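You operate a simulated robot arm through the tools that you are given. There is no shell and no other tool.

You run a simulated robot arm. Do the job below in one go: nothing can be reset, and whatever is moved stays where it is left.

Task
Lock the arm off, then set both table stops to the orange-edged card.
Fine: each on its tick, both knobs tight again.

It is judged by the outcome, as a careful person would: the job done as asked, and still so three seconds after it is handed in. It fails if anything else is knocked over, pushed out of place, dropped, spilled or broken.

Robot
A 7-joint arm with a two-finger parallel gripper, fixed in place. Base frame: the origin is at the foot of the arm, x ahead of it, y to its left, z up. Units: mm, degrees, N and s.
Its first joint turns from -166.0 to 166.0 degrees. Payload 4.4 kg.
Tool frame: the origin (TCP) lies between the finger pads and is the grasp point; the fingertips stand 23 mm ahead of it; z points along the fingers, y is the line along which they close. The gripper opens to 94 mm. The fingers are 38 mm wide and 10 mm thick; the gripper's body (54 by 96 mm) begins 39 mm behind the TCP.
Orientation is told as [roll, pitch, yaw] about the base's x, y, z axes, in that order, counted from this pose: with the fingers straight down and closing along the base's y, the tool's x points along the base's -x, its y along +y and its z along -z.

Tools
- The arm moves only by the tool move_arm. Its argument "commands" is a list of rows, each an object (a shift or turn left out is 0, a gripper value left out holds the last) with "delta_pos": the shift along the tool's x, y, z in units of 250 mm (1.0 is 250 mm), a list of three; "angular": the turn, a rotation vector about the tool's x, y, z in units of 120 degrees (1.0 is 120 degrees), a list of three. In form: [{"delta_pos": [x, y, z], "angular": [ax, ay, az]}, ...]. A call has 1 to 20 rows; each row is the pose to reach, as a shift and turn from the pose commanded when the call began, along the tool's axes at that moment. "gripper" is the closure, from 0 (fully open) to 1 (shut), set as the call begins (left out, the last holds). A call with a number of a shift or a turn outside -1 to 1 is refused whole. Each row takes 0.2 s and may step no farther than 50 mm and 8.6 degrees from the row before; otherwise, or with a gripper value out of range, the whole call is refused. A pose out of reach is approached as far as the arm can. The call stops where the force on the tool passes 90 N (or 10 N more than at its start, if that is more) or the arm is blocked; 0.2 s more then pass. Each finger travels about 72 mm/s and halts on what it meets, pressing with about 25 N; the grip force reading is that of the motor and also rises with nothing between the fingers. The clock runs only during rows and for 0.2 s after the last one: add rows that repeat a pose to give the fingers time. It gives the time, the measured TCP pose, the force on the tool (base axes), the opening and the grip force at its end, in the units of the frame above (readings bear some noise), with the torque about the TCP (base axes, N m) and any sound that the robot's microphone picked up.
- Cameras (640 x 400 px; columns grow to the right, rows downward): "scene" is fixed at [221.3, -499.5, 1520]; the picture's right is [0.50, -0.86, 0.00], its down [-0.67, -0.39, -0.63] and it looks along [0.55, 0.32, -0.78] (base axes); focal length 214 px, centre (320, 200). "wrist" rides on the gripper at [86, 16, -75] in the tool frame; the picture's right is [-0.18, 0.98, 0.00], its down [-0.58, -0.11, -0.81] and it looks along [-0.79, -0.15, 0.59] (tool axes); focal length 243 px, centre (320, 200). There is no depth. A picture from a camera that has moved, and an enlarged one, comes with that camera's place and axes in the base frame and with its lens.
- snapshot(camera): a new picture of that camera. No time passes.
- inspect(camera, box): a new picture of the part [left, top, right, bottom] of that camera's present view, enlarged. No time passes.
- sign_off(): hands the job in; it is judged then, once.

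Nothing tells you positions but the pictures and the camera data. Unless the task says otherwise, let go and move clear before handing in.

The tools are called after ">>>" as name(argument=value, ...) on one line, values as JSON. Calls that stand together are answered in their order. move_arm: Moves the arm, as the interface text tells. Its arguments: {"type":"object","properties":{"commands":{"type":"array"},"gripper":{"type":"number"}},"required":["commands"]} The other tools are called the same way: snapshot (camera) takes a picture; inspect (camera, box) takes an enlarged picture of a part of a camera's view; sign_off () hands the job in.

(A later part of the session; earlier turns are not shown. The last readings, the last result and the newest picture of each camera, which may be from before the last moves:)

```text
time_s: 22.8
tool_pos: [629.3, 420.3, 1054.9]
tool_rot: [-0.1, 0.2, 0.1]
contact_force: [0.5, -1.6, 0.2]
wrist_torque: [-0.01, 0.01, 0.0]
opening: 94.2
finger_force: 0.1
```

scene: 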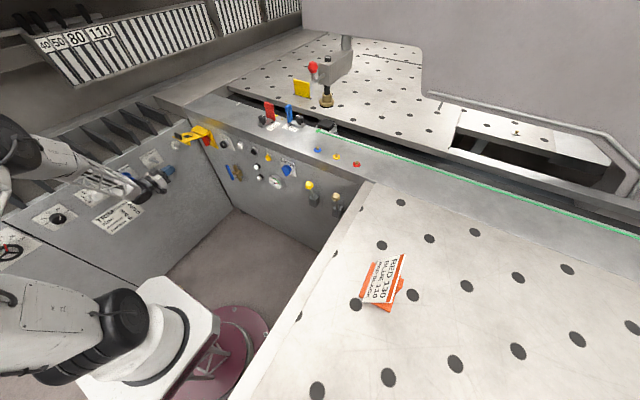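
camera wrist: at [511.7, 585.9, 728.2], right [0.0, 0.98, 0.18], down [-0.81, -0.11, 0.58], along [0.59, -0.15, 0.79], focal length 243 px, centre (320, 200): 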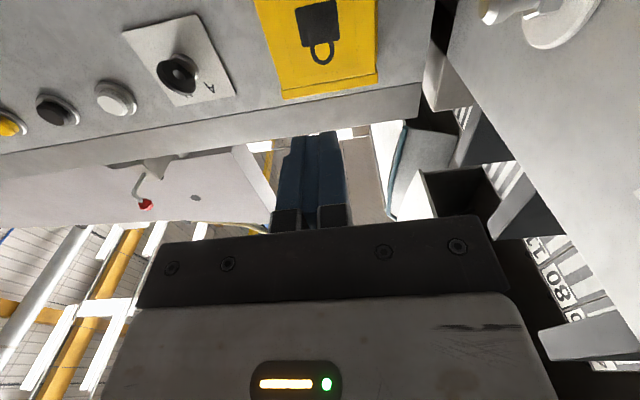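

Tool vertical and open. Now over toward the stops for a close look.

>>> move_arm(commands=[{"delta_pos": [-0.07, -0.14, -0.055]}, {"delta_pos": [-0.14, -0.28, -0.11]}, {"delta_pos": [-0.21, -0.42, -0.165]}, {"delta_pos": [-0.28, -0.56, -0.22]}, {"delta_pos": [-0.35, -0.7, -0.275]}, {"delta_pos": [-0.42, -0.84, -0.33]}, {"delta_pos": [-0.484, -0.98, -0.38]}])

>>> snapshot(camera="wrist")

>>> snapshot(camera="scene")

```text
time_s: 24.4
tool_pos: [748.9, 176.7, 1145.7]
tool_rot: [-0.1, 0.1, 0.1]
contact_force: [0.8, -0.1, 0.4]
wrist_torque: [0.01, 0.03, 0.0]
opening: 93.8
finger_force: 0.0
```

```text
taken
camera wrist: at [663.7, 193.3, 1221.4], right [0.18, 0.98, 0.0], down [0.58, -0.11, 0.81], along [0.79, -0.15, -0.59], focal length 243 px, centre (320, 200)
```

wrist: 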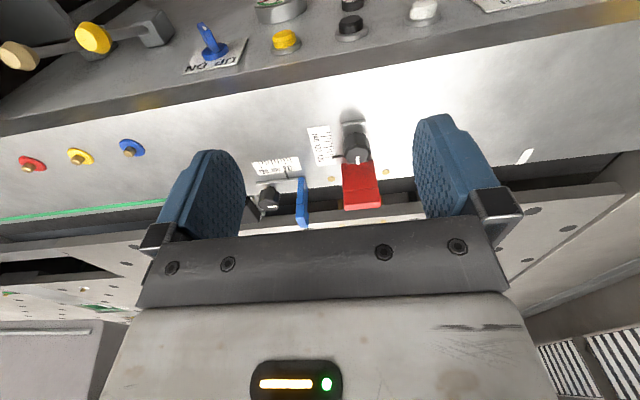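

```text
taken
```

scene: 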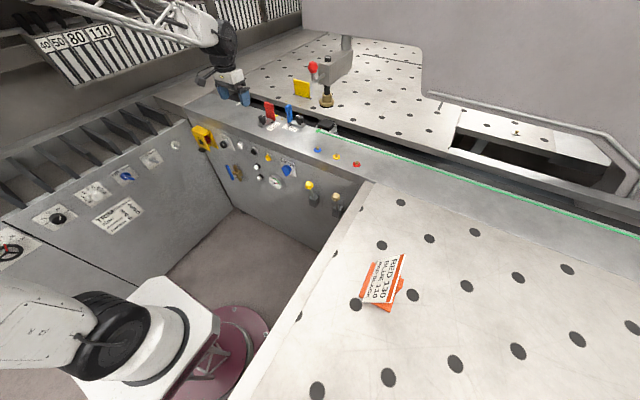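

>>> inspect(camera="wrist", box=[236, 105, 412, 215])

>>> inspect(camera="wrist", box=[296, 105, 392, 165])

>>> inspect(camera="wrist", box=[236, 145, 332, 205])

>>> inspect(camera="scene", box=[260, 110, 300, 135])

```text
3.64 times, centred on (324, 160) of wrist
camera zoom: at [663.7, 193.3, 1221.4], right [0.18, 0.98, 0.0], down [0.58, -0.11, 0.81], along [0.79, -0.15, -0.59], focal length 882 px, centre (306, 346)
```

zoom: 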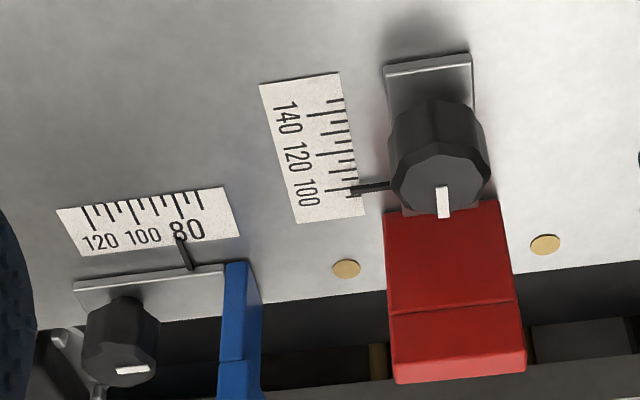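

```text
6.67 times, centred on (344, 135) of wrist
camera zoom: at [663.7, 193.3, 1221.4], right [0.18, 0.98, 0.0], down [0.58, -0.11, 0.81], along [0.79, -0.15, -0.59], focal length 1618 px, centre (160, 633)
```

zoom: 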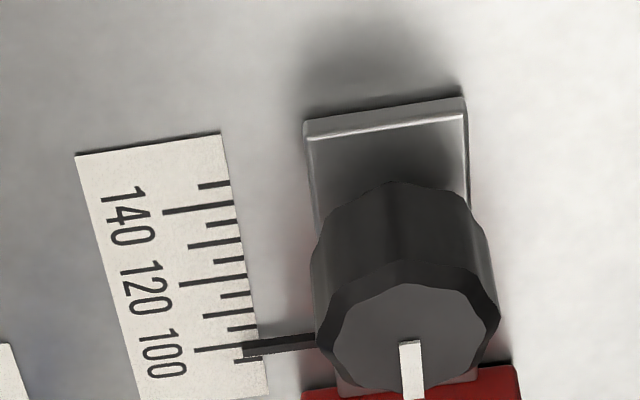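

```text
6.67 times, centred on (284, 175) of wrist
camera zoom: at [663.7, 193.3, 1221.4], right [0.18, 0.98, 0.0], down [0.58, -0.11, 0.81], along [0.79, -0.15, -0.59], focal length 1618 px, centre (560, 367)
```

zoom: 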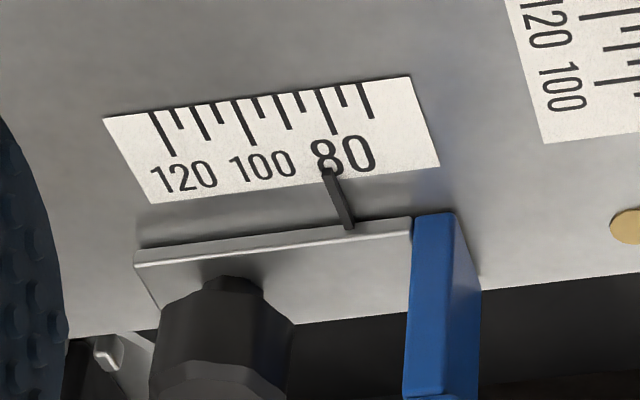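

```text
16.00 times, centred on (280, 122) of scene
camera zoom: at [221.3, -499.5, 1520.0], right [0.5, -0.86, 0.0], down [-0.67, -0.39, -0.63], along [0.55, 0.32, -0.78], focal length 3432 px, centre (960, 1440)
```

zoom: 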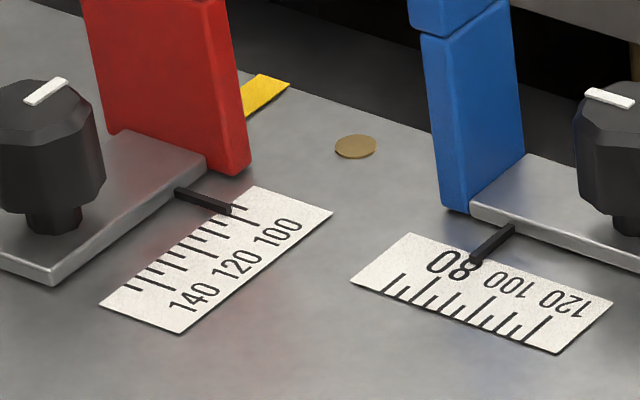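

Red reads ~98–100 on an x-directed scale (needs 130, toward the robot), blue ~83 on a y-directed scale (needs 110, toward −y); both scales are 1:1 mm. I'll move above the red knob to align with it.

>>> move_arm(commands=[{"delta_pos": [-0.136, 0.023, 0.036]}, {"delta_pos": [-0.272, 0.046, 0.072]}, {"delta_pos": [-0.408, 0.069, 0.108]}, {"delta_pos": [-0.544, 0.092, 0.144]}])

>>> snapshot(camera="wrist")

>>> inspect(camera="wrist", box=[240, 20, 400, 120])

>>> snapshot(camera="scene")

```text
time_s: 25.4
tool_pos: [886.0, 200.8, 1111.5]
tool_rot: [0.0, 0.0, 0.0]
contact_force: [-0.3, -1.4, 0.1]
wrist_torque: [0.0, -0.03, -0.02]
opening: 94.0
finger_force: 0.0
```

```text
taken
camera wrist: at [799.7, 216.6, 1186.8], right [0.18, 0.98, 0.0], down [0.58, -0.11, 0.81], along [0.79, -0.15, -0.59], focal length 243 px, centre (320, 200)
```

wrist: 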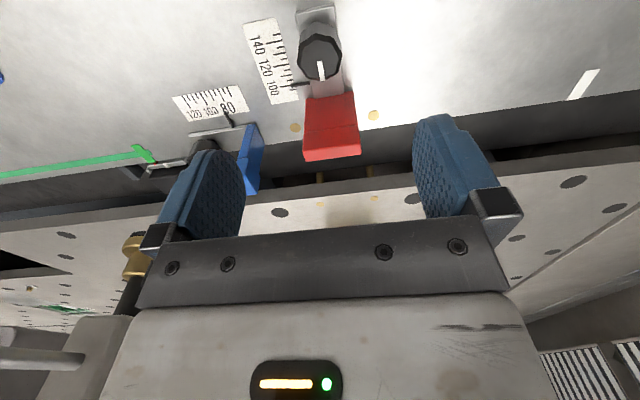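

```text
4.00 times, centred on (320, 70) of wrist
camera zoom: at [799.7, 216.6, 1186.8], right [0.18, 0.98, 0.0], down [0.58, -0.11, 0.81], along [0.79, -0.15, -0.59], focal length 970 px, centre (320, 720)
```

zoom: 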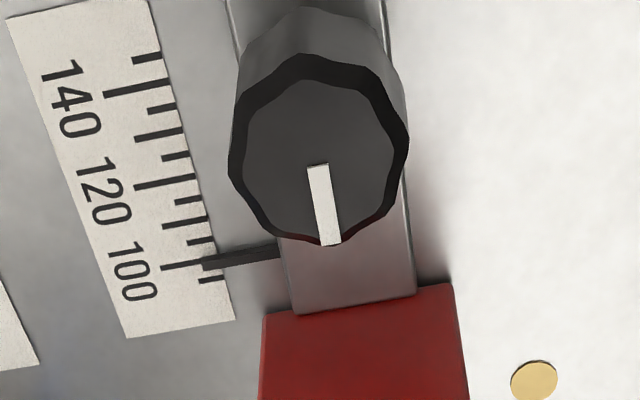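

```text
taken
```

scene: 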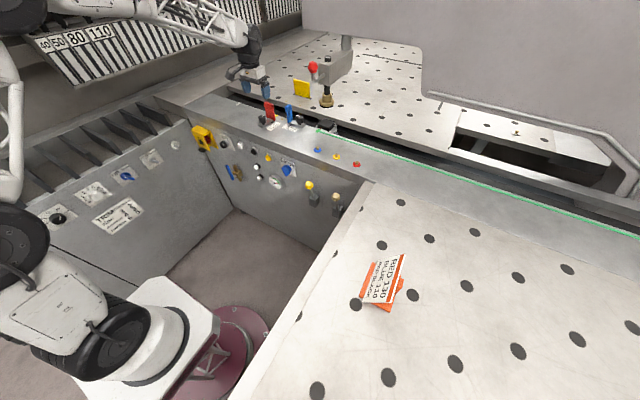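

The knob top sits at about (880, 200.5, 998). I'll descend with open fingers around it, staying above flag height with the gripper body.

>>> move_arm(commands=[{"delta_pos": [0.022, -0.001, 0.1]}, {"delta_pos": [0.022, -0.001, 0.2]}, {"delta_pos": [0.022, -0.001, 0.3]}, {"delta_pos": [0.022, -0.001, 0.38]}, {"delta_pos": [0.022, -0.001, 0.426]}])

>>> snapshot(camera="wrist")

>>> inspect(camera="scene", box=[223, 75, 319, 135])

```text
time_s: 26.6
tool_pos: [880.1, 197.3, 1003.7]
tool_rot: [0.0, 0.0, 0.0]
contact_force: [0.5, -0.1, -0.6]
wrist_torque: [-0.01, 0.0, -0.03]
opening: 94.0
finger_force: 0.1
```

```text
taken
camera wrist: at [794.6, 214.6, 1078.9], right [0.18, 0.98, 0.0], down [0.58, -0.11, 0.81], along [0.79, -0.15, -0.59], focal length 243 px, centre (320, 200)
```

wrist: 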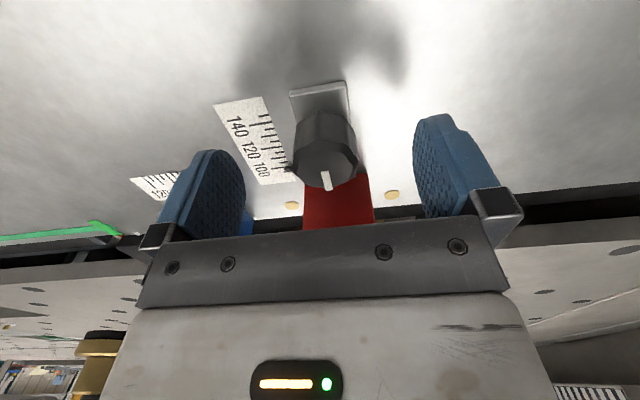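

```text
6.67 times, centred on (271, 105) of scene
camera zoom: at [221.3, -499.5, 1520.0], right [0.5, -0.86, 0.0], down [-0.67, -0.39, -0.63], along [0.55, 0.32, -0.78], focal length 1430 px, centre (647, 833)
```

zoom: 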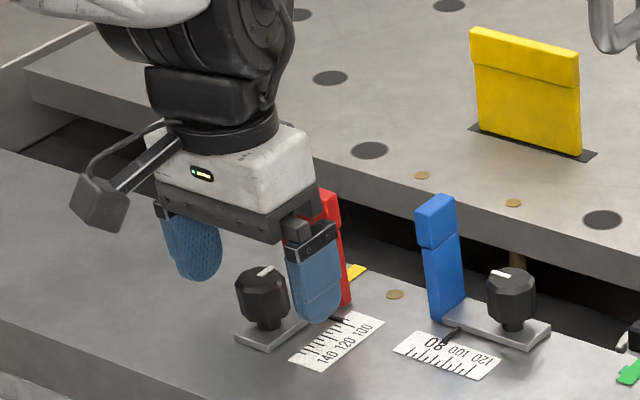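

I'm about 2–3 mm off in y. I'll zoom to verify knob centring before gripping.

>>> inspect(camera="wrist", box=[272, 100, 384, 200])

```text
4.00 times, centred on (328, 150) of wrist
camera zoom: at [794.6, 214.6, 1078.9], right [0.18, 0.98, 0.0], down [0.58, -0.11, 0.81], along [0.79, -0.15, -0.59], focal length 970 px, centre (288, 400)
```

zoom: 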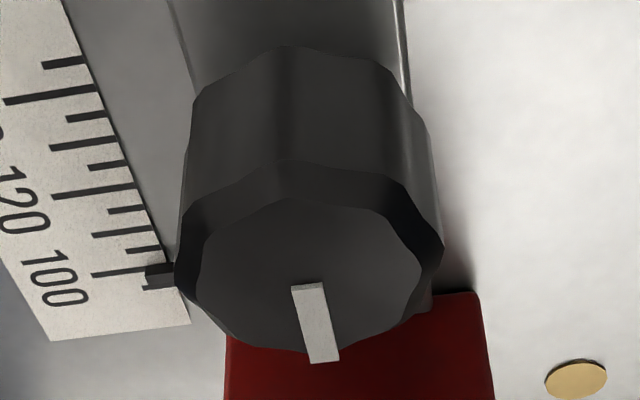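

The knob centre is about 5 mm further in x and 2.5 mm in y than the tool. I'll correct that and close the fingers on the knob.

>>> move_arm(commands=[{"delta_pos": [-0.01, 0.005, 0]}, {"delta_pos": [-0.02, 0.01, 0]}, {"delta_pos": [-0.02, 0.01, 0]}])

>>> inspect(camera="wrist", box=[240, 100, 400, 200])

```text
time_s: 27.4
tool_pos: [885.2, 200.6, 1005.1]
tool_rot: [0.0, 0.0, -0.1]
contact_force: [0.7, 0.0, -0.4]
wrist_torque: [0.03, -0.02, -0.02]
opening: 93.9
finger_force: 0.0
```

```text
4.00 times, centred on (320, 150) of wrist
camera zoom: at [799.4, 217.0, 1078.7], right [0.18, 0.98, 0.0], down [0.58, -0.11, 0.81], along [0.79, -0.15, -0.59], focal length 970 px, centre (320, 400)
```

zoom: 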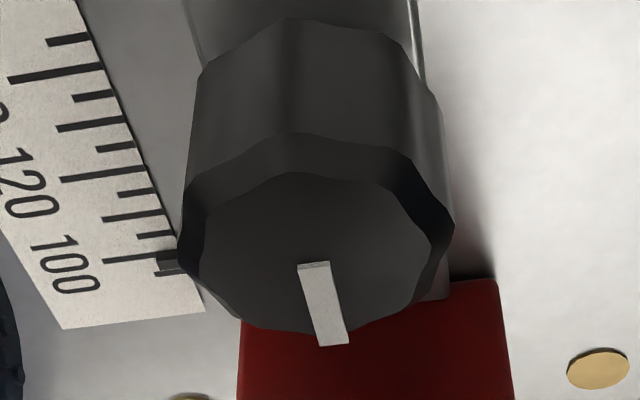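

Centred now. Close the gripper on the knob.

>>> move_arm(commands=[{"delta_pos": [0, 0, 0]}, {"delta_pos": [0, 0, 0]}, {"delta_pos": [0, 0, 0]}, {"delta_pos": [0, 0, 0]}, {"delta_pos": [0, 0, 0]}], gripper=1)

>>> inspect(camera="wrist", box=[240, 80, 400, 200])

```text
time_s: 28.6
tool_pos: [886.9, 200.1, 1004.4]
tool_rot: [-0.1, -0.1, 0.0]
contact_force: [-1.3, -12.5, 0.6]
wrist_torque: [0.09, 0.14, 0.02]
opening: 33.4
finger_force: 44.7
```

```text
3.33 times, centred on (320, 140) of wrist
camera zoom: at [799.4, 216.5, 1078.7], right [0.18, 0.98, 0.0], down [0.58, -0.11, 0.81], along [0.79, -0.15, -0.59], focal length 809 px, centre (320, 400)
```

zoom: 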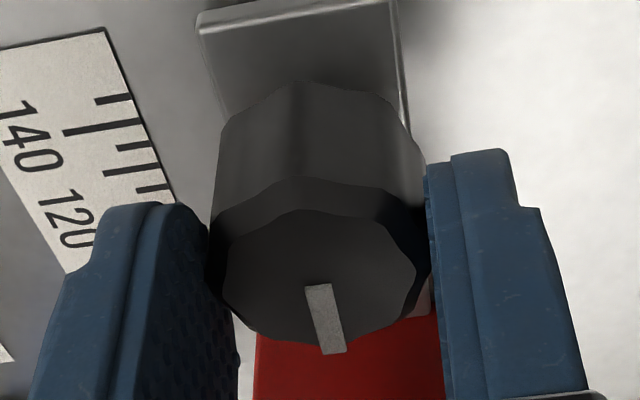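

Gripped (33 mm). Now turn counter-clockwise (seen from above) 30° and read the torque.

>>> move_arm(commands=[{"delta_pos": [0, 0, 0], "angular": [0, 0, -0.0625]}, {"delta_pos": [0, 0, 0], "angular": [0, 0, -0.125]}, {"delta_pos": [0, 0, 0], "angular": [0, 0, -0.1875]}, {"delta_pos": [0, 0, 0], "angular": [0, 0, -0.25]}])

>>> inspect(camera="wrist", box=[240, 80, 400, 200])

>>> inspect(camera="scene", box=[223, 75, 319, 135])

```text
time_s: 29.6
tool_pos: [886.7, 201.5, 1004.2]
tool_rot: [0.0, 0.1, 30.3]
contact_force: [-2.0, -1.5, -5.5]
wrist_torque: [-0.02, 0.71, -0.04]
opening: 33.5
finger_force: 45.0
```

```text
3.33 times, centred on (320, 140) of wrist
camera zoom: at [803.6, 171.8, 1078.8], right [-0.33, 0.94, 0.0], down [0.56, 0.2, 0.81], along [0.76, 0.27, -0.59], focal length 809 px, centre (320, 400)
```

zoom: 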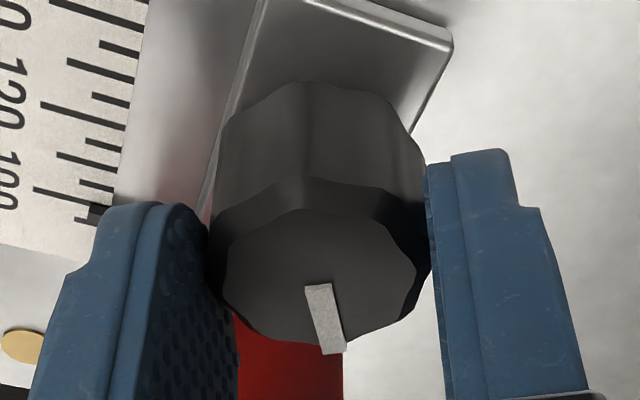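

```text
6.67 times, centred on (271, 105) of scene
camera zoom: at [221.3, -499.5, 1520.0], right [0.5, -0.86, 0.0], down [-0.67, -0.39, -0.63], along [0.55, 0.32, -0.78], focal length 1430 px, centre (647, 833)
```

zoom: 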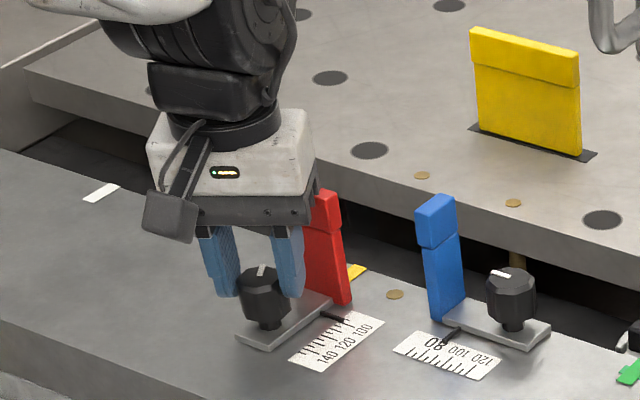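

The knob turns easily with the grip. Continue to 90°.

>>> move_arm(commands=[{"delta_pos": [0, 0, 0], "angular": [0, 0, -0.0625]}, {"delta_pos": [0, 0, 0], "angular": [0, 0, -0.125]}, {"delta_pos": [0, 0, 0], "angular": [0, 0, -0.1875]}, {"delta_pos": [0, 0, 0], "angular": [0, 0, -0.25]}])

>>> inspect(camera="wrist", box=[240, 80, 400, 200])

>>> inspect(camera="scene", box=[223, 75, 319, 135])

```text
time_s: 30.6
tool_pos: [885.8, 202.4, 1003.6]
tool_rot: [0.0, 0.1, 60.2]
contact_force: [-3.6, 35.9, -18.2]
wrist_torque: [0.54, -0.47, -0.04]
opening: 33.5
finger_force: 45.0
```

```text
3.33 times, centred on (320, 140) of wrist
camera zoom: at [828.7, 134.9, 1078.8], right [-0.76, 0.65, 0.0], down [0.38, 0.45, 0.81], along [0.52, 0.61, -0.59], focal length 809 px, centre (320, 400)
```

zoom: 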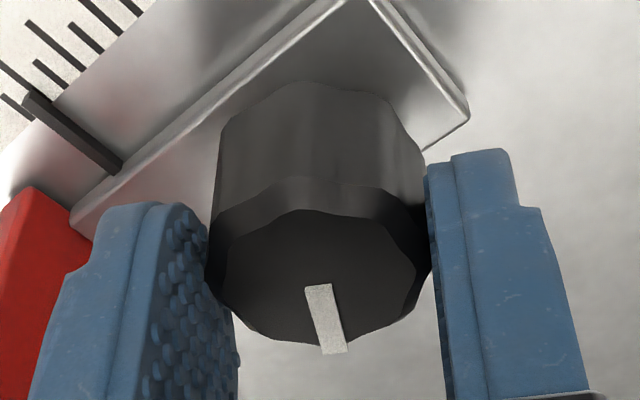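

```text
6.67 times, centred on (271, 105) of scene
camera zoom: at [221.3, -499.5, 1520.0], right [0.5, -0.86, 0.0], down [-0.67, -0.39, -0.63], along [0.55, 0.32, -0.78], focal length 1430 px, centre (647, 833)
```

zoom: 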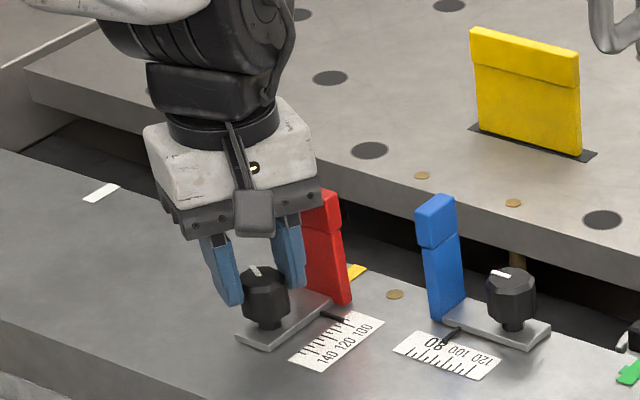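

Turned 60°; some side load (36 N) has built up from slight off-centre grip. I'll ease the position 2 mm in +y and continue to 90°.

>>> move_arm(commands=[{"delta_pos": [-0.0069, 0.004, 0]}, {"delta_pos": [-0.0069, 0.004, 0], "angular": [0, 0, -0.0625]}, {"delta_pos": [-0.0069, 0.004, 0], "angular": [0, 0, -0.125]}, {"delta_pos": [-0.0069, 0.004, 0], "angular": [0, 0, -0.1875]}, {"delta_pos": [-0.0069, 0.004, 0], "angular": [0, 0, -0.25]}])

>>> inspect(camera="wrist", box=[240, 80, 400, 200])

>>> inspect(camera="scene", box=[223, 75, 319, 135])

```text
time_s: 31.8
tool_pos: [886.4, 202.3, 1004.5]
tool_rot: [0.1, 0.1, 90.1]
contact_force: [-0.3, 12.8, -23.0]
wrist_torque: [0.19, -0.09, -0.42]
opening: 33.8
finger_force: 44.9
```

```text
3.33 times, centred on (320, 140) of wrist
camera zoom: at [869.8, 115.3, 1079.0], right [-0.98, 0.18, 0.0], down [0.11, 0.58, 0.81], along [0.15, 0.79, -0.59], focal length 809 px, centre (320, 400)
```

zoom: 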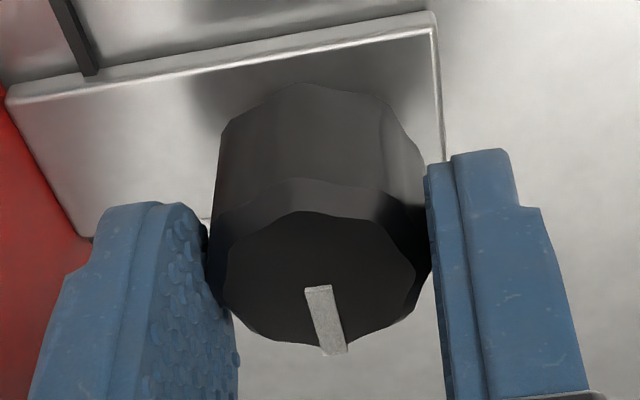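

```text
6.67 times, centred on (271, 105) of scene
camera zoom: at [221.3, -499.5, 1520.0], right [0.5, -0.86, 0.0], down [-0.67, -0.39, -0.63], along [0.55, 0.32, -0.78], focal length 1430 px, centre (647, 833)
```

zoom: 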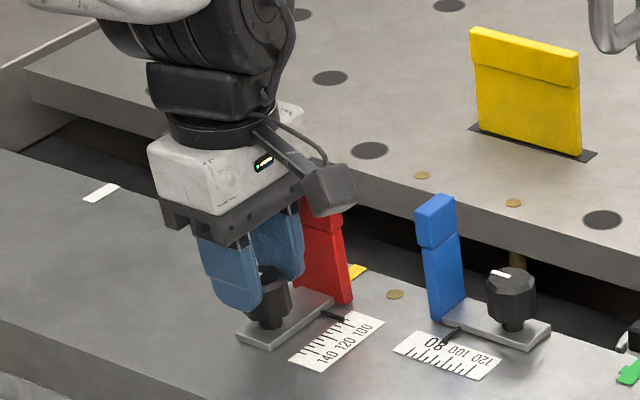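

Knob turned 90° with a torque rise suggesting its loose end-stop. Let me look at the pointer and scale from this angle before sliding.

>>> snapshot(camera="wrist")

>>> inspect(camera="wrist", box=[180, 0, 340, 110])

>>> inspect(camera="scene", box=[260, 110, 300, 135])

```text
taken
camera wrist: at [869.8, 115.3, 1079.0], right [-0.98, 0.18, 0.0], down [0.11, 0.58, 0.81], along [0.15, 0.79, -0.59], focal length 243 px, centre (320, 200)
```

wrist: 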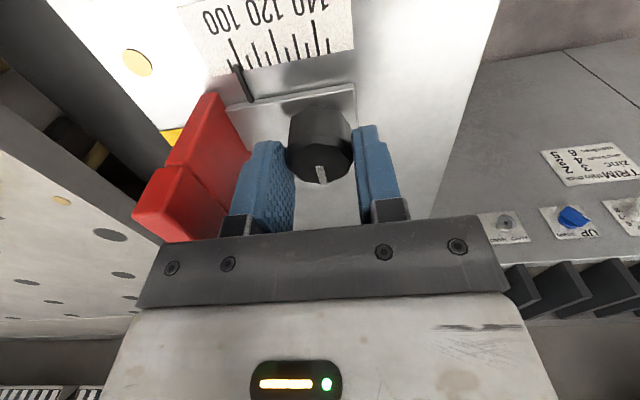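

```text
3.64 times, centred on (260, 55) of wrist
camera zoom: at [869.8, 115.3, 1079.0], right [-0.98, 0.18, 0.0], down [0.11, 0.58, 0.81], along [0.15, 0.79, -0.59], focal length 882 px, centre (538, 727)
```

zoom: 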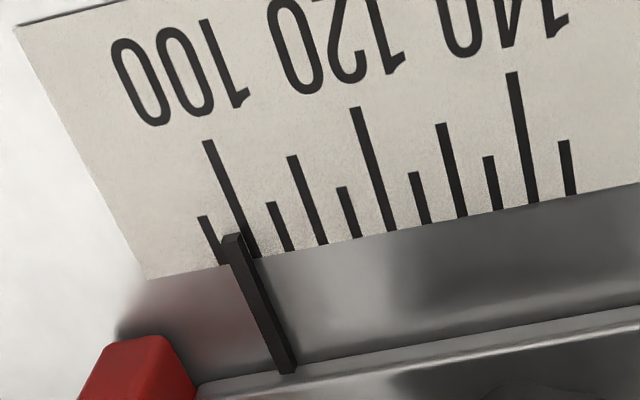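

```text
16.00 times, centred on (280, 122) of scene
camera zoom: at [221.3, -499.5, 1520.0], right [0.5, -0.86, 0.0], down [-0.67, -0.39, -0.63], along [0.55, 0.32, -0.78], focal length 3432 px, centre (960, 1440)
```

zoom: 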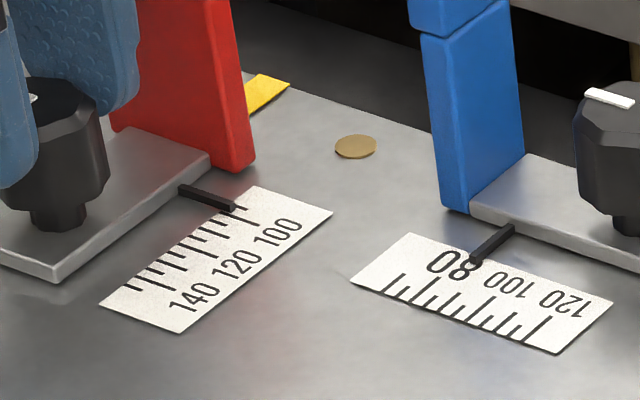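

From this side view the red pointer reads ≈100. I'll slide the loosened stop 30 mm toward the robot (−x) while holding the knob.

>>> move_arm(commands=[{"delta_pos": [0, 0.02, 0]}, {"delta_pos": [0, 0.04, 0]}, {"delta_pos": [0, 0.06, 0]}, {"delta_pos": [0, 0.08, 0]}, {"delta_pos": [0, 0.1, 0]}, {"delta_pos": [0, 0.12, 0]}])

>>> snapshot(camera="wrist")

>>> inspect(camera="wrist", box=[180, 0, 340, 110])

```text
time_s: 33.2
tool_pos: [854.6, 202.4, 1005.4]
tool_rot: [0.0, 0.1, 90.0]
contact_force: [-0.7, -27.2, -24.8]
wrist_torque: [-0.58, -0.27, -0.04]
opening: 33.7
finger_force: 44.5
```

```text
taken
camera wrist: at [840.0, 115.8, 1079.9], right [-0.98, 0.18, 0.0], down [0.11, 0.58, 0.81], along [0.15, 0.79, -0.59], focal length 243 px, centre (320, 200)
```

wrist: 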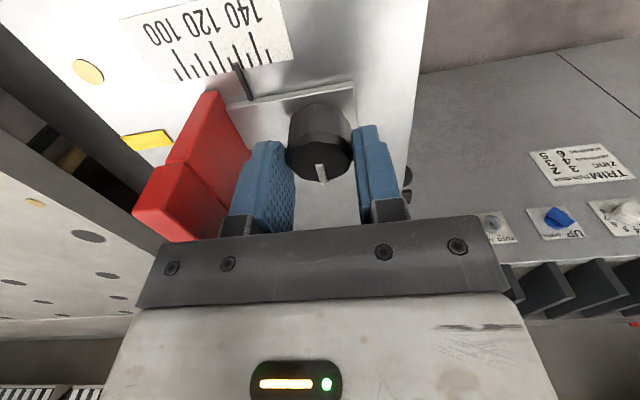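

```text
3.64 times, centred on (260, 55) of wrist
camera zoom: at [840.0, 115.8, 1079.9], right [-0.98, 0.18, 0.0], down [0.11, 0.58, 0.81], along [0.15, 0.79, -0.59], focal length 882 px, centre (538, 727)
```

zoom: 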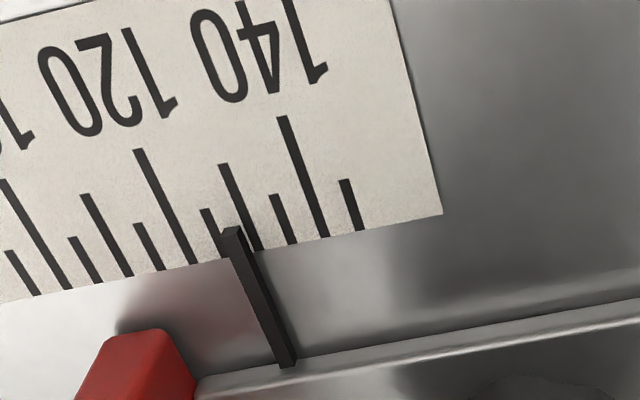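

The red stop slid freely to ≈130. To read it without parallax I'll ease off the side load, open just enough to clear the knob, and lift to look along the tick.

>>> move_arm(commands=[{"delta_pos": [0.0052, 0, 0]}, {"delta_pos": [0.0052, 0, 0]}])

>>> move_arm(commands=[{"delta_pos": [0, 0, 0]}, {"delta_pos": [0, 0, 0]}, {"delta_pos": [0, 0, -0.12]}, {"delta_pos": [0, 0, -0.28]}, {"delta_pos": [0.12, -0.1, -0.28]}, {"delta_pos": [0.24, -0.212, -0.28]}], gripper=0.45)

>>> snapshot(camera="wrist")

```text
time_s: 33.8
tool_pos: [856.4, 202.4, 1004.4]
tool_rot: [0.1, 0.0, 90.1]
contact_force: [0.6, -5.3, -27.0]
wrist_torque: [-0.13, -0.45, -0.03]
opening: 33.5
finger_force: 44.9
```

```text
time_s: 35.2
tool_pos: [909.5, 145.9, 1075.9]
tool_rot: [0.0, 0.0, 90.0]
contact_force: [0.2, -0.2, -0.3]
wrist_torque: [-0.01, 0.05, -0.01]
opening: 51.4
finger_force: 0.0
```

```text
taken
camera wrist: at [893.0, 58.9, 1149.7], right [-0.98, 0.18, 0.0], down [0.11, 0.58, 0.81], along [0.15, 0.79, -0.59], focal length 243 px, centre (320, 200)
```

wrist: 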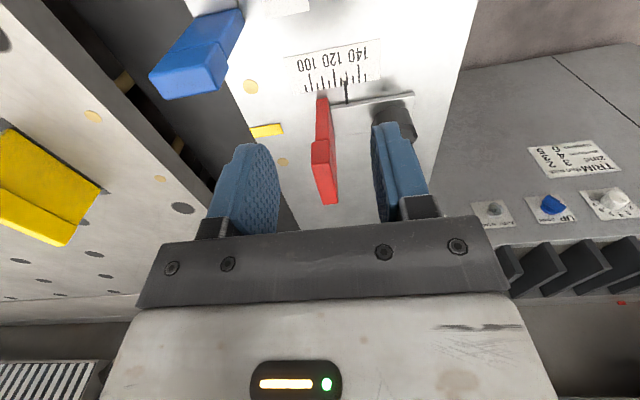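

>>> inspect(camera="wrist", box=[304, 60, 384, 110])

>>> inspect(camera="wrist", box=[324, 65, 364, 105])

```text
8.00 times, centred on (344, 85) of wrist
camera zoom: at [893.0, 58.9, 1149.7], right [-0.98, 0.18, 0.0], down [0.11, 0.58, 0.81], along [0.15, 0.79, -0.59], focal length 1941 px, centre (128, 1120)
```

zoom: 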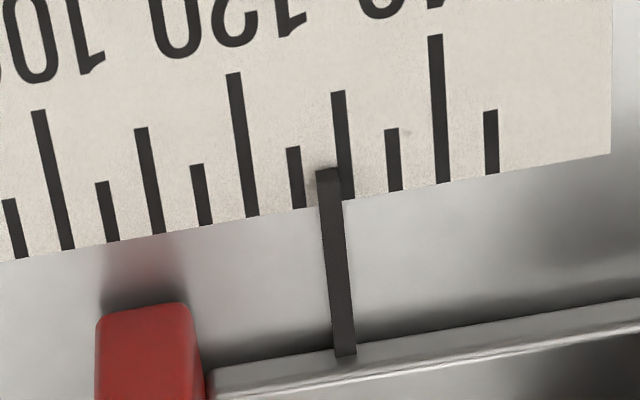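

```text
10.00 times, centred on (344, 85) of wrist
camera zoom: at [893.0, 58.9, 1149.7], right [-0.98, 0.18, 0.0], down [0.11, 0.58, 0.81], along [0.15, 0.79, -0.59], focal length 2426 px, centre (80, 1350)
```

zoom: 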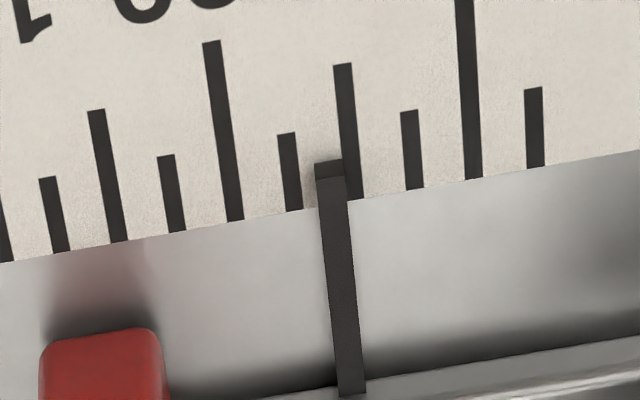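

In this in-plane view the red pointer reads ≈128.2, so 1.8 mm short of 130. I'll go back over the knob at hover height, offset by that amount, and check alignment before re-gripping.

>>> move_arm(commands=[{"delta_pos": [-0.12, 0.1, 0]}, {"delta_pos": [-0.24, 0.2192, 0]}, {"delta_pos": [-0.24, 0.2192, 0]}])

>>> snapshot(camera="wrist")

>>> inspect(camera="wrist", box=[260, 40, 380, 140])

```text
time_s: 36.0
tool_pos: [854.6, 202.8, 1076.3]
tool_rot: [-0.1, 0.1, 90.0]
contact_force: [0.0, -0.2, -0.1]
wrist_torque: [-0.03, 0.01, 0.0]
opening: 51.6
finger_force: 0.1
```

```text
taken
camera wrist: at [838.3, 117.3, 1150.4], right [-0.98, 0.18, 0.0], down [0.11, 0.58, 0.81], along [0.15, 0.79, -0.59], focal length 243 px, centre (320, 200)
```

wrist: 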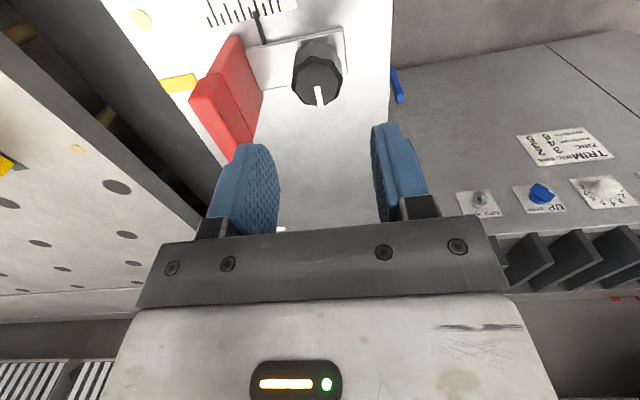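

```text
4.00 times, centred on (320, 90) of wrist
camera zoom: at [838.3, 117.3, 1150.4], right [-0.98, 0.18, 0.0], down [0.11, 0.58, 0.81], along [0.15, 0.79, -0.59], focal length 970 px, centre (320, 640)
```

zoom: 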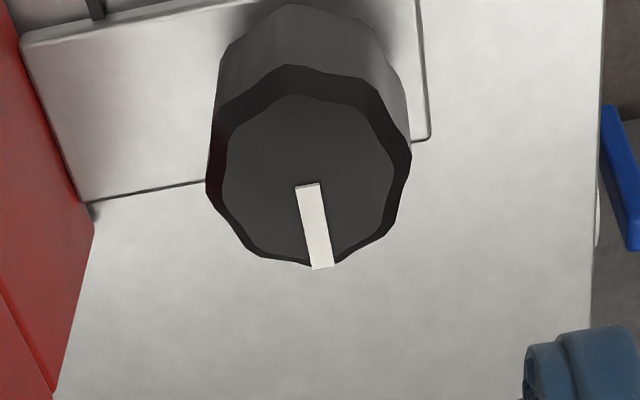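

The knob is 1.85 mm to +x of the tool axis, exactly the needed shift. I'll nudge y by −1.3 mm, descend, and close: gripping will pull the stop onto 130.

>>> move_arm(commands=[{"delta_pos": [0.0052, 0, 0.08]}, {"delta_pos": [0.0052, 0, 0.18]}, {"delta_pos": [0.0052, 0, 0.284]}, {"delta_pos": [0.0052, 0, 0.284]}])

>>> move_arm(commands=[{"delta_pos": [0, 0, 0]}, {"delta_pos": [0, 0, 0]}, {"delta_pos": [0, 0, 0]}, {"delta_pos": [0, 0, 0]}], gripper=1)

>>> inspect(camera="wrist", box=[180, 0, 340, 110])

```text
time_s: 37.0
tool_pos: [855.7, 199.1, 1001.9]
tool_rot: [0.0, 0.0, 90.0]
contact_force: [-0.5, 0.2, 0.4]
wrist_torque: [-0.03, -0.03, 0.0]
opening: 51.7
finger_force: 0.0
```

```text
time_s: 38.0
tool_pos: [856.2, 200.0, 1002.4]
tool_rot: [-0.1, 0.1, 90.0]
contact_force: [-2.0, -1.0, -1.7]
wrist_torque: [-0.08, -0.28, -0.01]
opening: 33.7
finger_force: 45.0
```

```text
3.64 times, centred on (260, 55) of wrist
camera zoom: at [838.9, 113.4, 1077.4], right [-0.98, 0.18, 0.0], down [0.11, 0.58, 0.81], along [0.15, 0.79, -0.59], focal length 882 px, centre (538, 727)
```

zoom: 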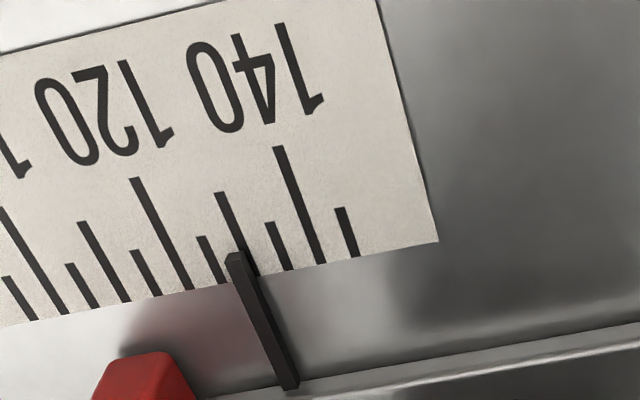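

The pointer is now ≈129.2 by this view. I'll zoom in for a more careful reading.

>>> inspect(camera="wrist", box=[204, 40, 268, 110])

```text
5.71 times, centred on (236, 75) of wrist
camera zoom: at [838.9, 113.4, 1077.4], right [-0.98, 0.18, 0.0], down [0.11, 0.58, 0.81], along [0.15, 0.79, -0.59], focal length 1386 px, centre (800, 914)
```

zoom: 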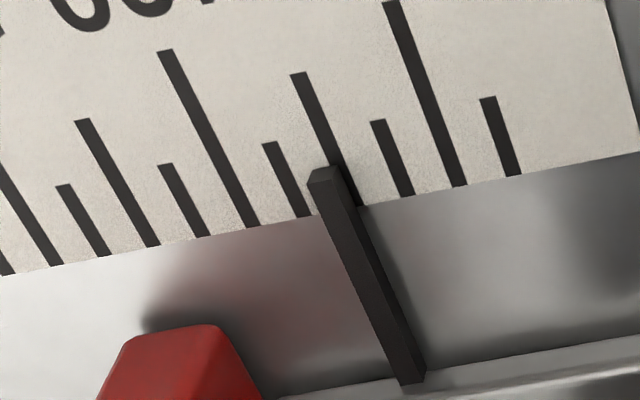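

>>> inspect(camera="wrist", box=[224, 60, 256, 80])

>>> inspect(camera="scene", box=[256, 112, 288, 132])

```text
16.00 times, centred on (240, 70) of wrist
camera zoom: at [838.9, 113.4, 1077.4], right [-0.98, 0.18, 0.0], down [0.11, 0.58, 0.81], along [0.15, 0.79, -0.59], focal length 3882 px, centre (1600, 2280)
```

zoom: 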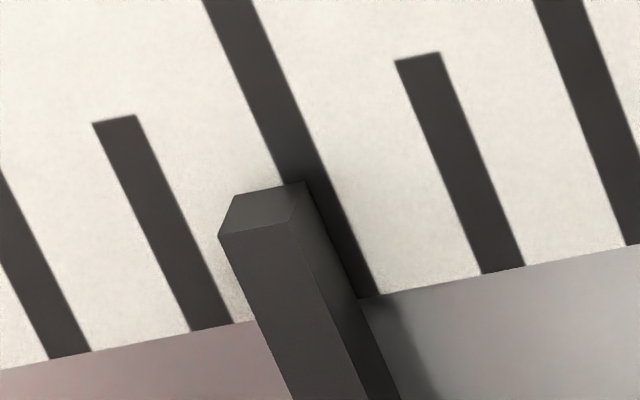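

```text
16.00 times, centred on (272, 122) of scene
camera zoom: at [221.3, -499.5, 1520.0], right [0.5, -0.86, 0.0], down [-0.67, -0.39, -0.63], along [0.55, 0.32, -0.78], focal length 3432 px, centre (1088, 1448)
```

zoom: 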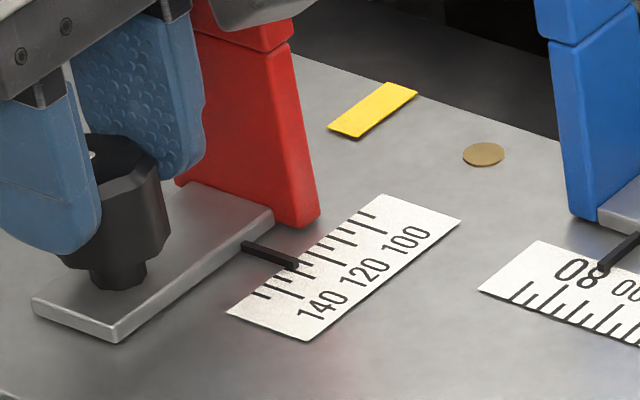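

Gripped; the pointer should be within ~0.5 mm of 130 (to be verified in-plane after). Now turn the knob clockwise to tighten, 30° at first.

>>> move_arm(commands=[{"delta_pos": [0, 0, 0], "angular": [0, 0, 0.0625]}, {"delta_pos": [0, 0, 0], "angular": [0, 0, 0.125]}, {"delta_pos": [0, 0, 0], "angular": [0, 0, 0.1875]}, {"delta_pos": [0, 0, 0], "angular": [0, 0, 0.25]}])

>>> inspect(camera="scene", box=[256, 112, 288, 132])

```text
time_s: 39.0
tool_pos: [853.7, 199.3, 1002.7]
tool_rot: [0.1, 0.1, 60.0]
contact_force: [-2.4, -11.6, -19.5]
wrist_torque: [-0.25, -0.37, 0.01]
opening: 33.5
finger_force: 44.9
```

```text
16.00 times, centred on (272, 122) of scene
camera zoom: at [221.3, -499.5, 1520.0], right [0.5, -0.86, 0.0], down [-0.67, -0.39, -0.63], along [0.55, 0.32, -0.78], focal length 3432 px, centre (1088, 1448)
```

zoom: 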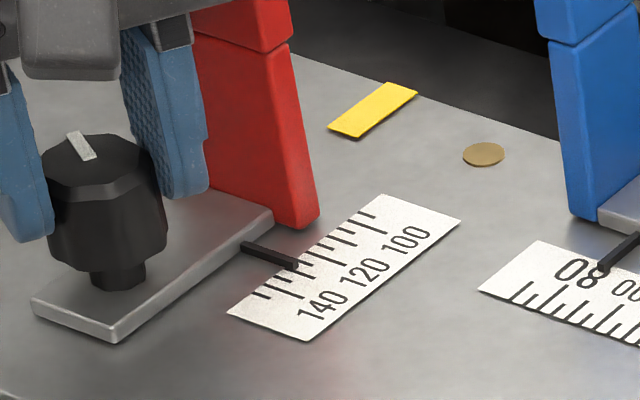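

The stop hasn't shifted. Continue tightening.

>>> move_arm(commands=[{"delta_pos": [0, 0, 0], "angular": [0, 0, 0.0625]}, {"delta_pos": [0, 0, 0], "angular": [0, 0, 0.125]}, {"delta_pos": [0, 0, 0], "angular": [0, 0, 0.1875]}, {"delta_pos": [0, 0, 0], "angular": [0, 0, 0.25]}])

>>> inspect(camera="scene", box=[256, 112, 288, 132])

```text
time_s: 40.0
tool_pos: [854.4, 200.5, 1004.3]
tool_rot: [0.1, 0.1, 29.9]
contact_force: [-2.3, -3.6, -35.5]
wrist_torque: [-0.37, 0.01, 0.01]
opening: 33.9
finger_force: 44.8
```

```text
16.00 times, centred on (272, 122) of scene
camera zoom: at [221.3, -499.5, 1520.0], right [0.5, -0.86, 0.0], down [-0.67, -0.39, -0.63], along [0.55, 0.32, -0.78], focal length 3432 px, centre (1088, 1448)
```

zoom: 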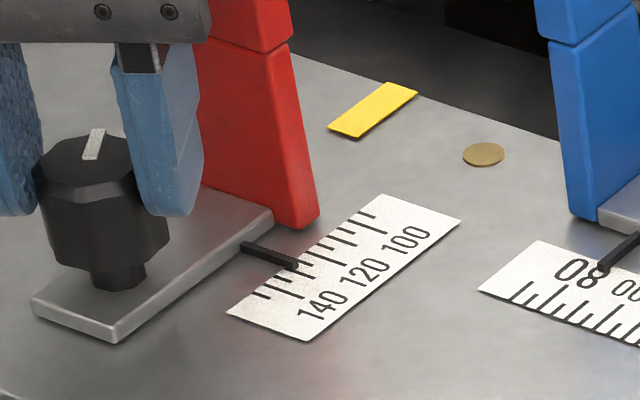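

Still steady. Turn the last 30°.

>>> move_arm(commands=[{"delta_pos": [0, 0, 0], "angular": [0, 0, 0.0625]}, {"delta_pos": [0, 0, 0], "angular": [0, 0, 0.125]}, {"delta_pos": [0, 0, 0], "angular": [0, 0, 0.1875]}, {"delta_pos": [0, 0, 0], "angular": [0, 0, 0.25]}])

>>> inspect(camera="scene", box=[256, 112, 288, 132])

>>> inspect(camera="wrist", box=[240, 80, 400, 200])

```text
time_s: 41.0
tool_pos: [855.5, 199.9, 1003.8]
tool_rot: [-0.1, 0.0, -0.1]
contact_force: [2.6, -20.0, -33.0]
wrist_torque: [0.06, -0.47, -0.02]
opening: 33.5
finger_force: 45.2
```

```text
16.00 times, centred on (272, 122) of scene
camera zoom: at [221.3, -499.5, 1520.0], right [0.5, -0.86, 0.0], down [-0.67, -0.39, -0.63], along [0.55, 0.32, -0.78], focal length 3432 px, centre (1088, 1448)
```

zoom: 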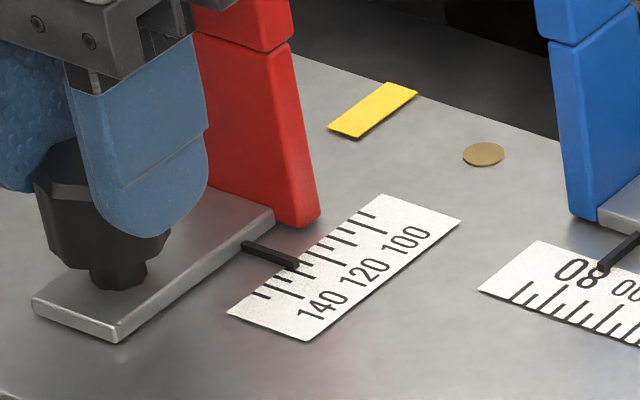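

```text
3.33 times, centred on (320, 140) of wrist
camera zoom: at [768.5, 216.7, 1078.9], right [0.19, 0.98, 0.0], down [0.58, -0.11, 0.81], along [0.79, -0.15, -0.59], focal length 809 px, centre (320, 400)
```

zoom: 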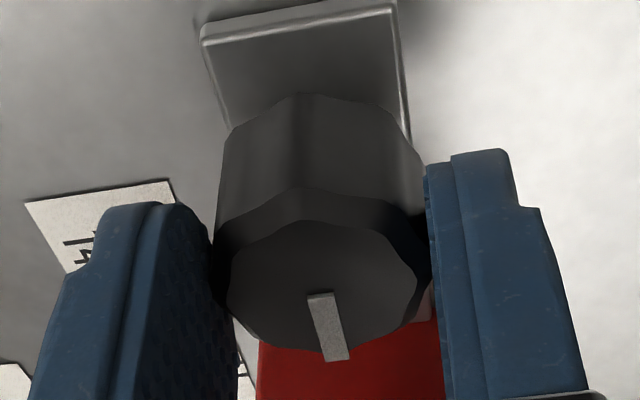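

At the original angle there's no end-stop torque; I'll turn a few degrees further clockwise to make sure it's fully tight.

>>> move_arm(commands=[{"delta_pos": [0, 0, 0], "angular": [0, 0, 0.03]}, {"delta_pos": [0, 0, 0], "angular": [0, 0, 0.06]}, {"delta_pos": [0, 0, 0], "angular": [0, 0, 0.09]}])

>>> inspect(camera="wrist", box=[240, 80, 400, 200])

```text
time_s: 41.8
tool_pos: [855.1, 199.4, 1006.6]
tool_rot: [0.1, -0.1, -10.7]
contact_force: [2.7, -13.7, -2.9]
wrist_torque: [-0.3, 0.0, 0.2]
opening: 33.2
finger_force: 45.8
```

```text
3.33 times, centred on (320, 140) of wrist
camera zoom: at [773.0, 232.5, 1080.6], right [0.37, 0.93, 0.0], down [0.55, -0.22, 0.81], along [0.75, -0.29, -0.59], focal length 809 px, centre (320, 400)
```

zoom: 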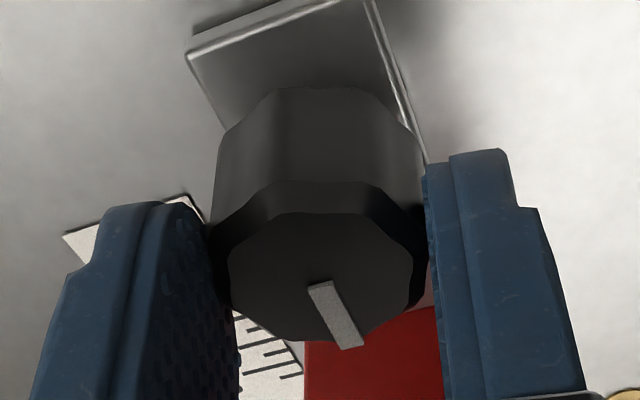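

The knob slipped in the fingers at its clockwise end-stop (torque rise), so it's tight. Release, lift, and re-check the red reading in-plane.

>>> move_arm(commands=[{"delta_pos": [0, 0, 0]}, {"delta_pos": [0, 0, 0]}, {"delta_pos": [0, 0, -0.144]}, {"delta_pos": [0, 0, -0.288]}, {"delta_pos": [-0.021, -0.014, -0.288], "angular": [0, 0, -0.07]}, {"delta_pos": [-0.042, -0.028, -0.288], "angular": [0, 0, -0.14]}, {"delta_pos": [-0.063, -0.043, -0.288], "angular": [0, 0, -0.21]}, {"delta_pos": [-0.085, -0.057, -0.288], "angular": [0, 0, -0.28]}, {"delta_pos": [-0.106, -0.071, -0.288], "angular": [0, 0, -0.35]}, {"delta_pos": [-0.127, -0.085, -0.288], "angular": [0, 0, -0.42]}, {"delta_pos": [-0.148, -0.1, -0.288], "angular": [0, 0, -0.49]}, {"delta_pos": [-0.169, -0.114, -0.288], "angular": [0, 0, -0.56]}, {"delta_pos": [-0.19, -0.128, -0.288], "angular": [0, 0, -0.63]}, {"delta_pos": [-0.212, -0.142, -0.288], "angular": [0, 0, -0.7]}, {"delta_pos": [-0.233, -0.157, -0.288], "angular": [0, 0, -0.77]}, {"delta_pos": [-0.254, -0.171, -0.288], "angular": [0, 0, -0.84]}, {"delta_pos": [-0.254, -0.171, -0.288], "angular": [0, 0, -0.84]}], gripper=0.2)

>>> snapshot(camera="wrist")

>>> inspect(camera="wrist", box=[324, 65, 364, 105])

```text
time_s: 45.4
tool_pos: [907.6, 147.2, 1077.2]
tool_rot: [-0.1, 0.0, 90.1]
contact_force: [-0.7, -0.1, 0.4]
wrist_torque: [0.01, -0.01, 0.01]
opening: 75.1
finger_force: 0.1
```

```text
taken
camera wrist: at [891.7, 61.4, 1152.2], right [-0.98, 0.18, 0.0], down [0.11, 0.58, 0.81], along [0.15, 0.79, -0.59], focal length 243 px, centre (320, 200)
```

wrist: 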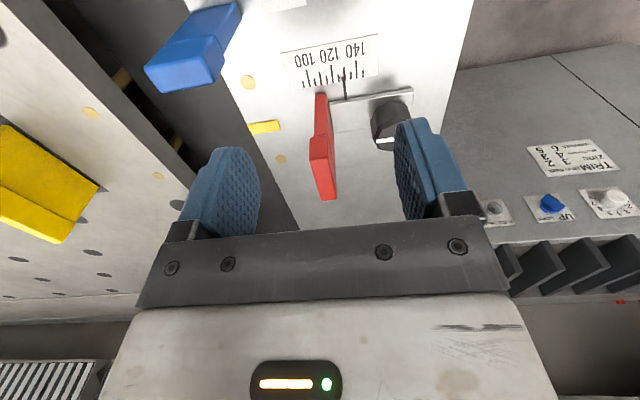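

```text
10.00 times, centred on (344, 85) of wrist
camera zoom: at [891.7, 61.4, 1152.2], right [-0.98, 0.18, 0.0], down [0.11, 0.58, 0.81], along [0.15, 0.79, -0.59], focal length 2426 px, centre (80, 1350)
```

zoom: 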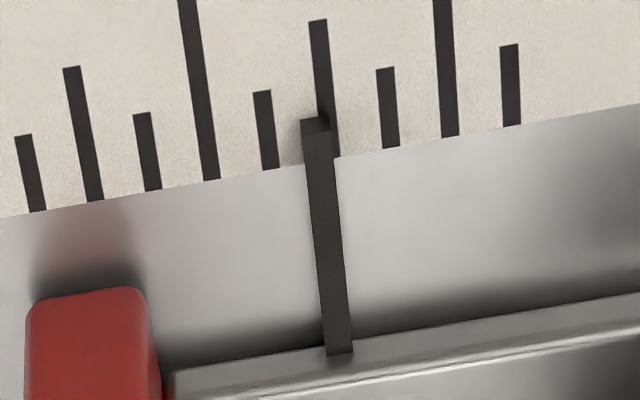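

Red reads ≈129.0 in-plane: 1 mm short. I'll redo it finely: return over the red knob at yaw 0, loosen again, and correct by 1 mm while watching the pointer.

>>> move_arm(commands=[{"delta_pos": [-0.0176, 0.0175, 0], "angular": [0, 0, 0.0625]}, {"delta_pos": [-0.0352, 0.035, 0], "angular": [0, 0, 0.125]}, {"delta_pos": [-0.0528, 0.0526, 0], "angular": [0, 0, 0.1875]}, {"delta_pos": [-0.0703, 0.0701, 0], "angular": [0, 0, 0.25]}, {"delta_pos": [-0.0879, 0.0877, 0], "angular": [0, 0, 0.3125]}, {"delta_pos": [-0.1055, 0.1052, 0], "angular": [0, 0, 0.375]}, {"delta_pos": [-0.1231, 0.1227, 0], "angular": [0, 0, 0.4375]}, {"delta_pos": [-0.1407, 0.1403, 0], "angular": [0, 0, 0.5]}, {"delta_pos": [-0.1583, 0.1578, 0], "angular": [0, 0, 0.5625]}, {"delta_pos": [-0.1758, 0.1753, 0], "angular": [0, 0, 0.625]}, {"delta_pos": [-0.1934, 0.1929, 0], "angular": [0, 0, 0.6875]}, {"delta_pos": [-0.211, 0.2104, 0], "angular": [0, 0, 0.75]}, {"delta_pos": [-0.211, 0.2104, 0], "angular": [0, 0, 0.75]}])

>>> snapshot(camera="wrist")

>>> inspect(camera="wrist", box=[260, 40, 380, 140])

```text
time_s: 48.2
tool_pos: [857.6, 198.1, 1076.6]
tool_rot: [-0.1, 0.0, 0.0]
contact_force: [-0.2, -0.5, 0.5]
wrist_torque: [0.04, 0.01, -0.01]
opening: 75.0
finger_force: 0.0
```

```text
taken
camera wrist: at [769.9, 214.4, 1151.3], right [0.18, 0.98, 0.0], down [0.58, -0.11, 0.81], along [0.79, -0.15, -0.59], focal length 243 px, centre (320, 200)
```

wrist: 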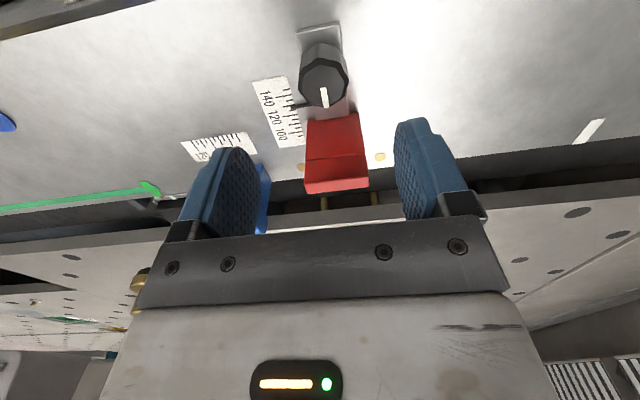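

```text
4.00 times, centred on (320, 90) of wrist
camera zoom: at [769.9, 214.4, 1151.3], right [0.18, 0.98, 0.0], down [0.58, -0.11, 0.81], along [0.79, -0.15, -0.59], focal length 970 px, centre (320, 640)
```

zoom: 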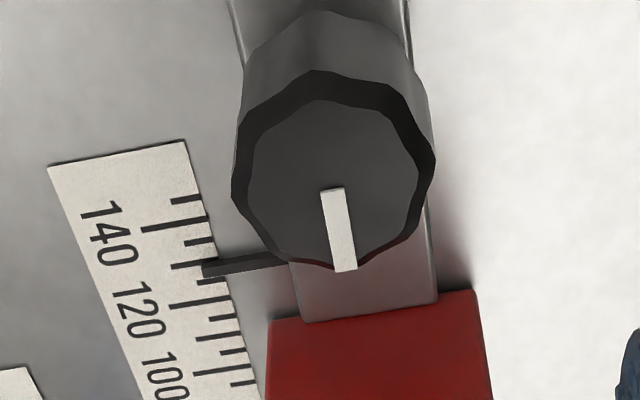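

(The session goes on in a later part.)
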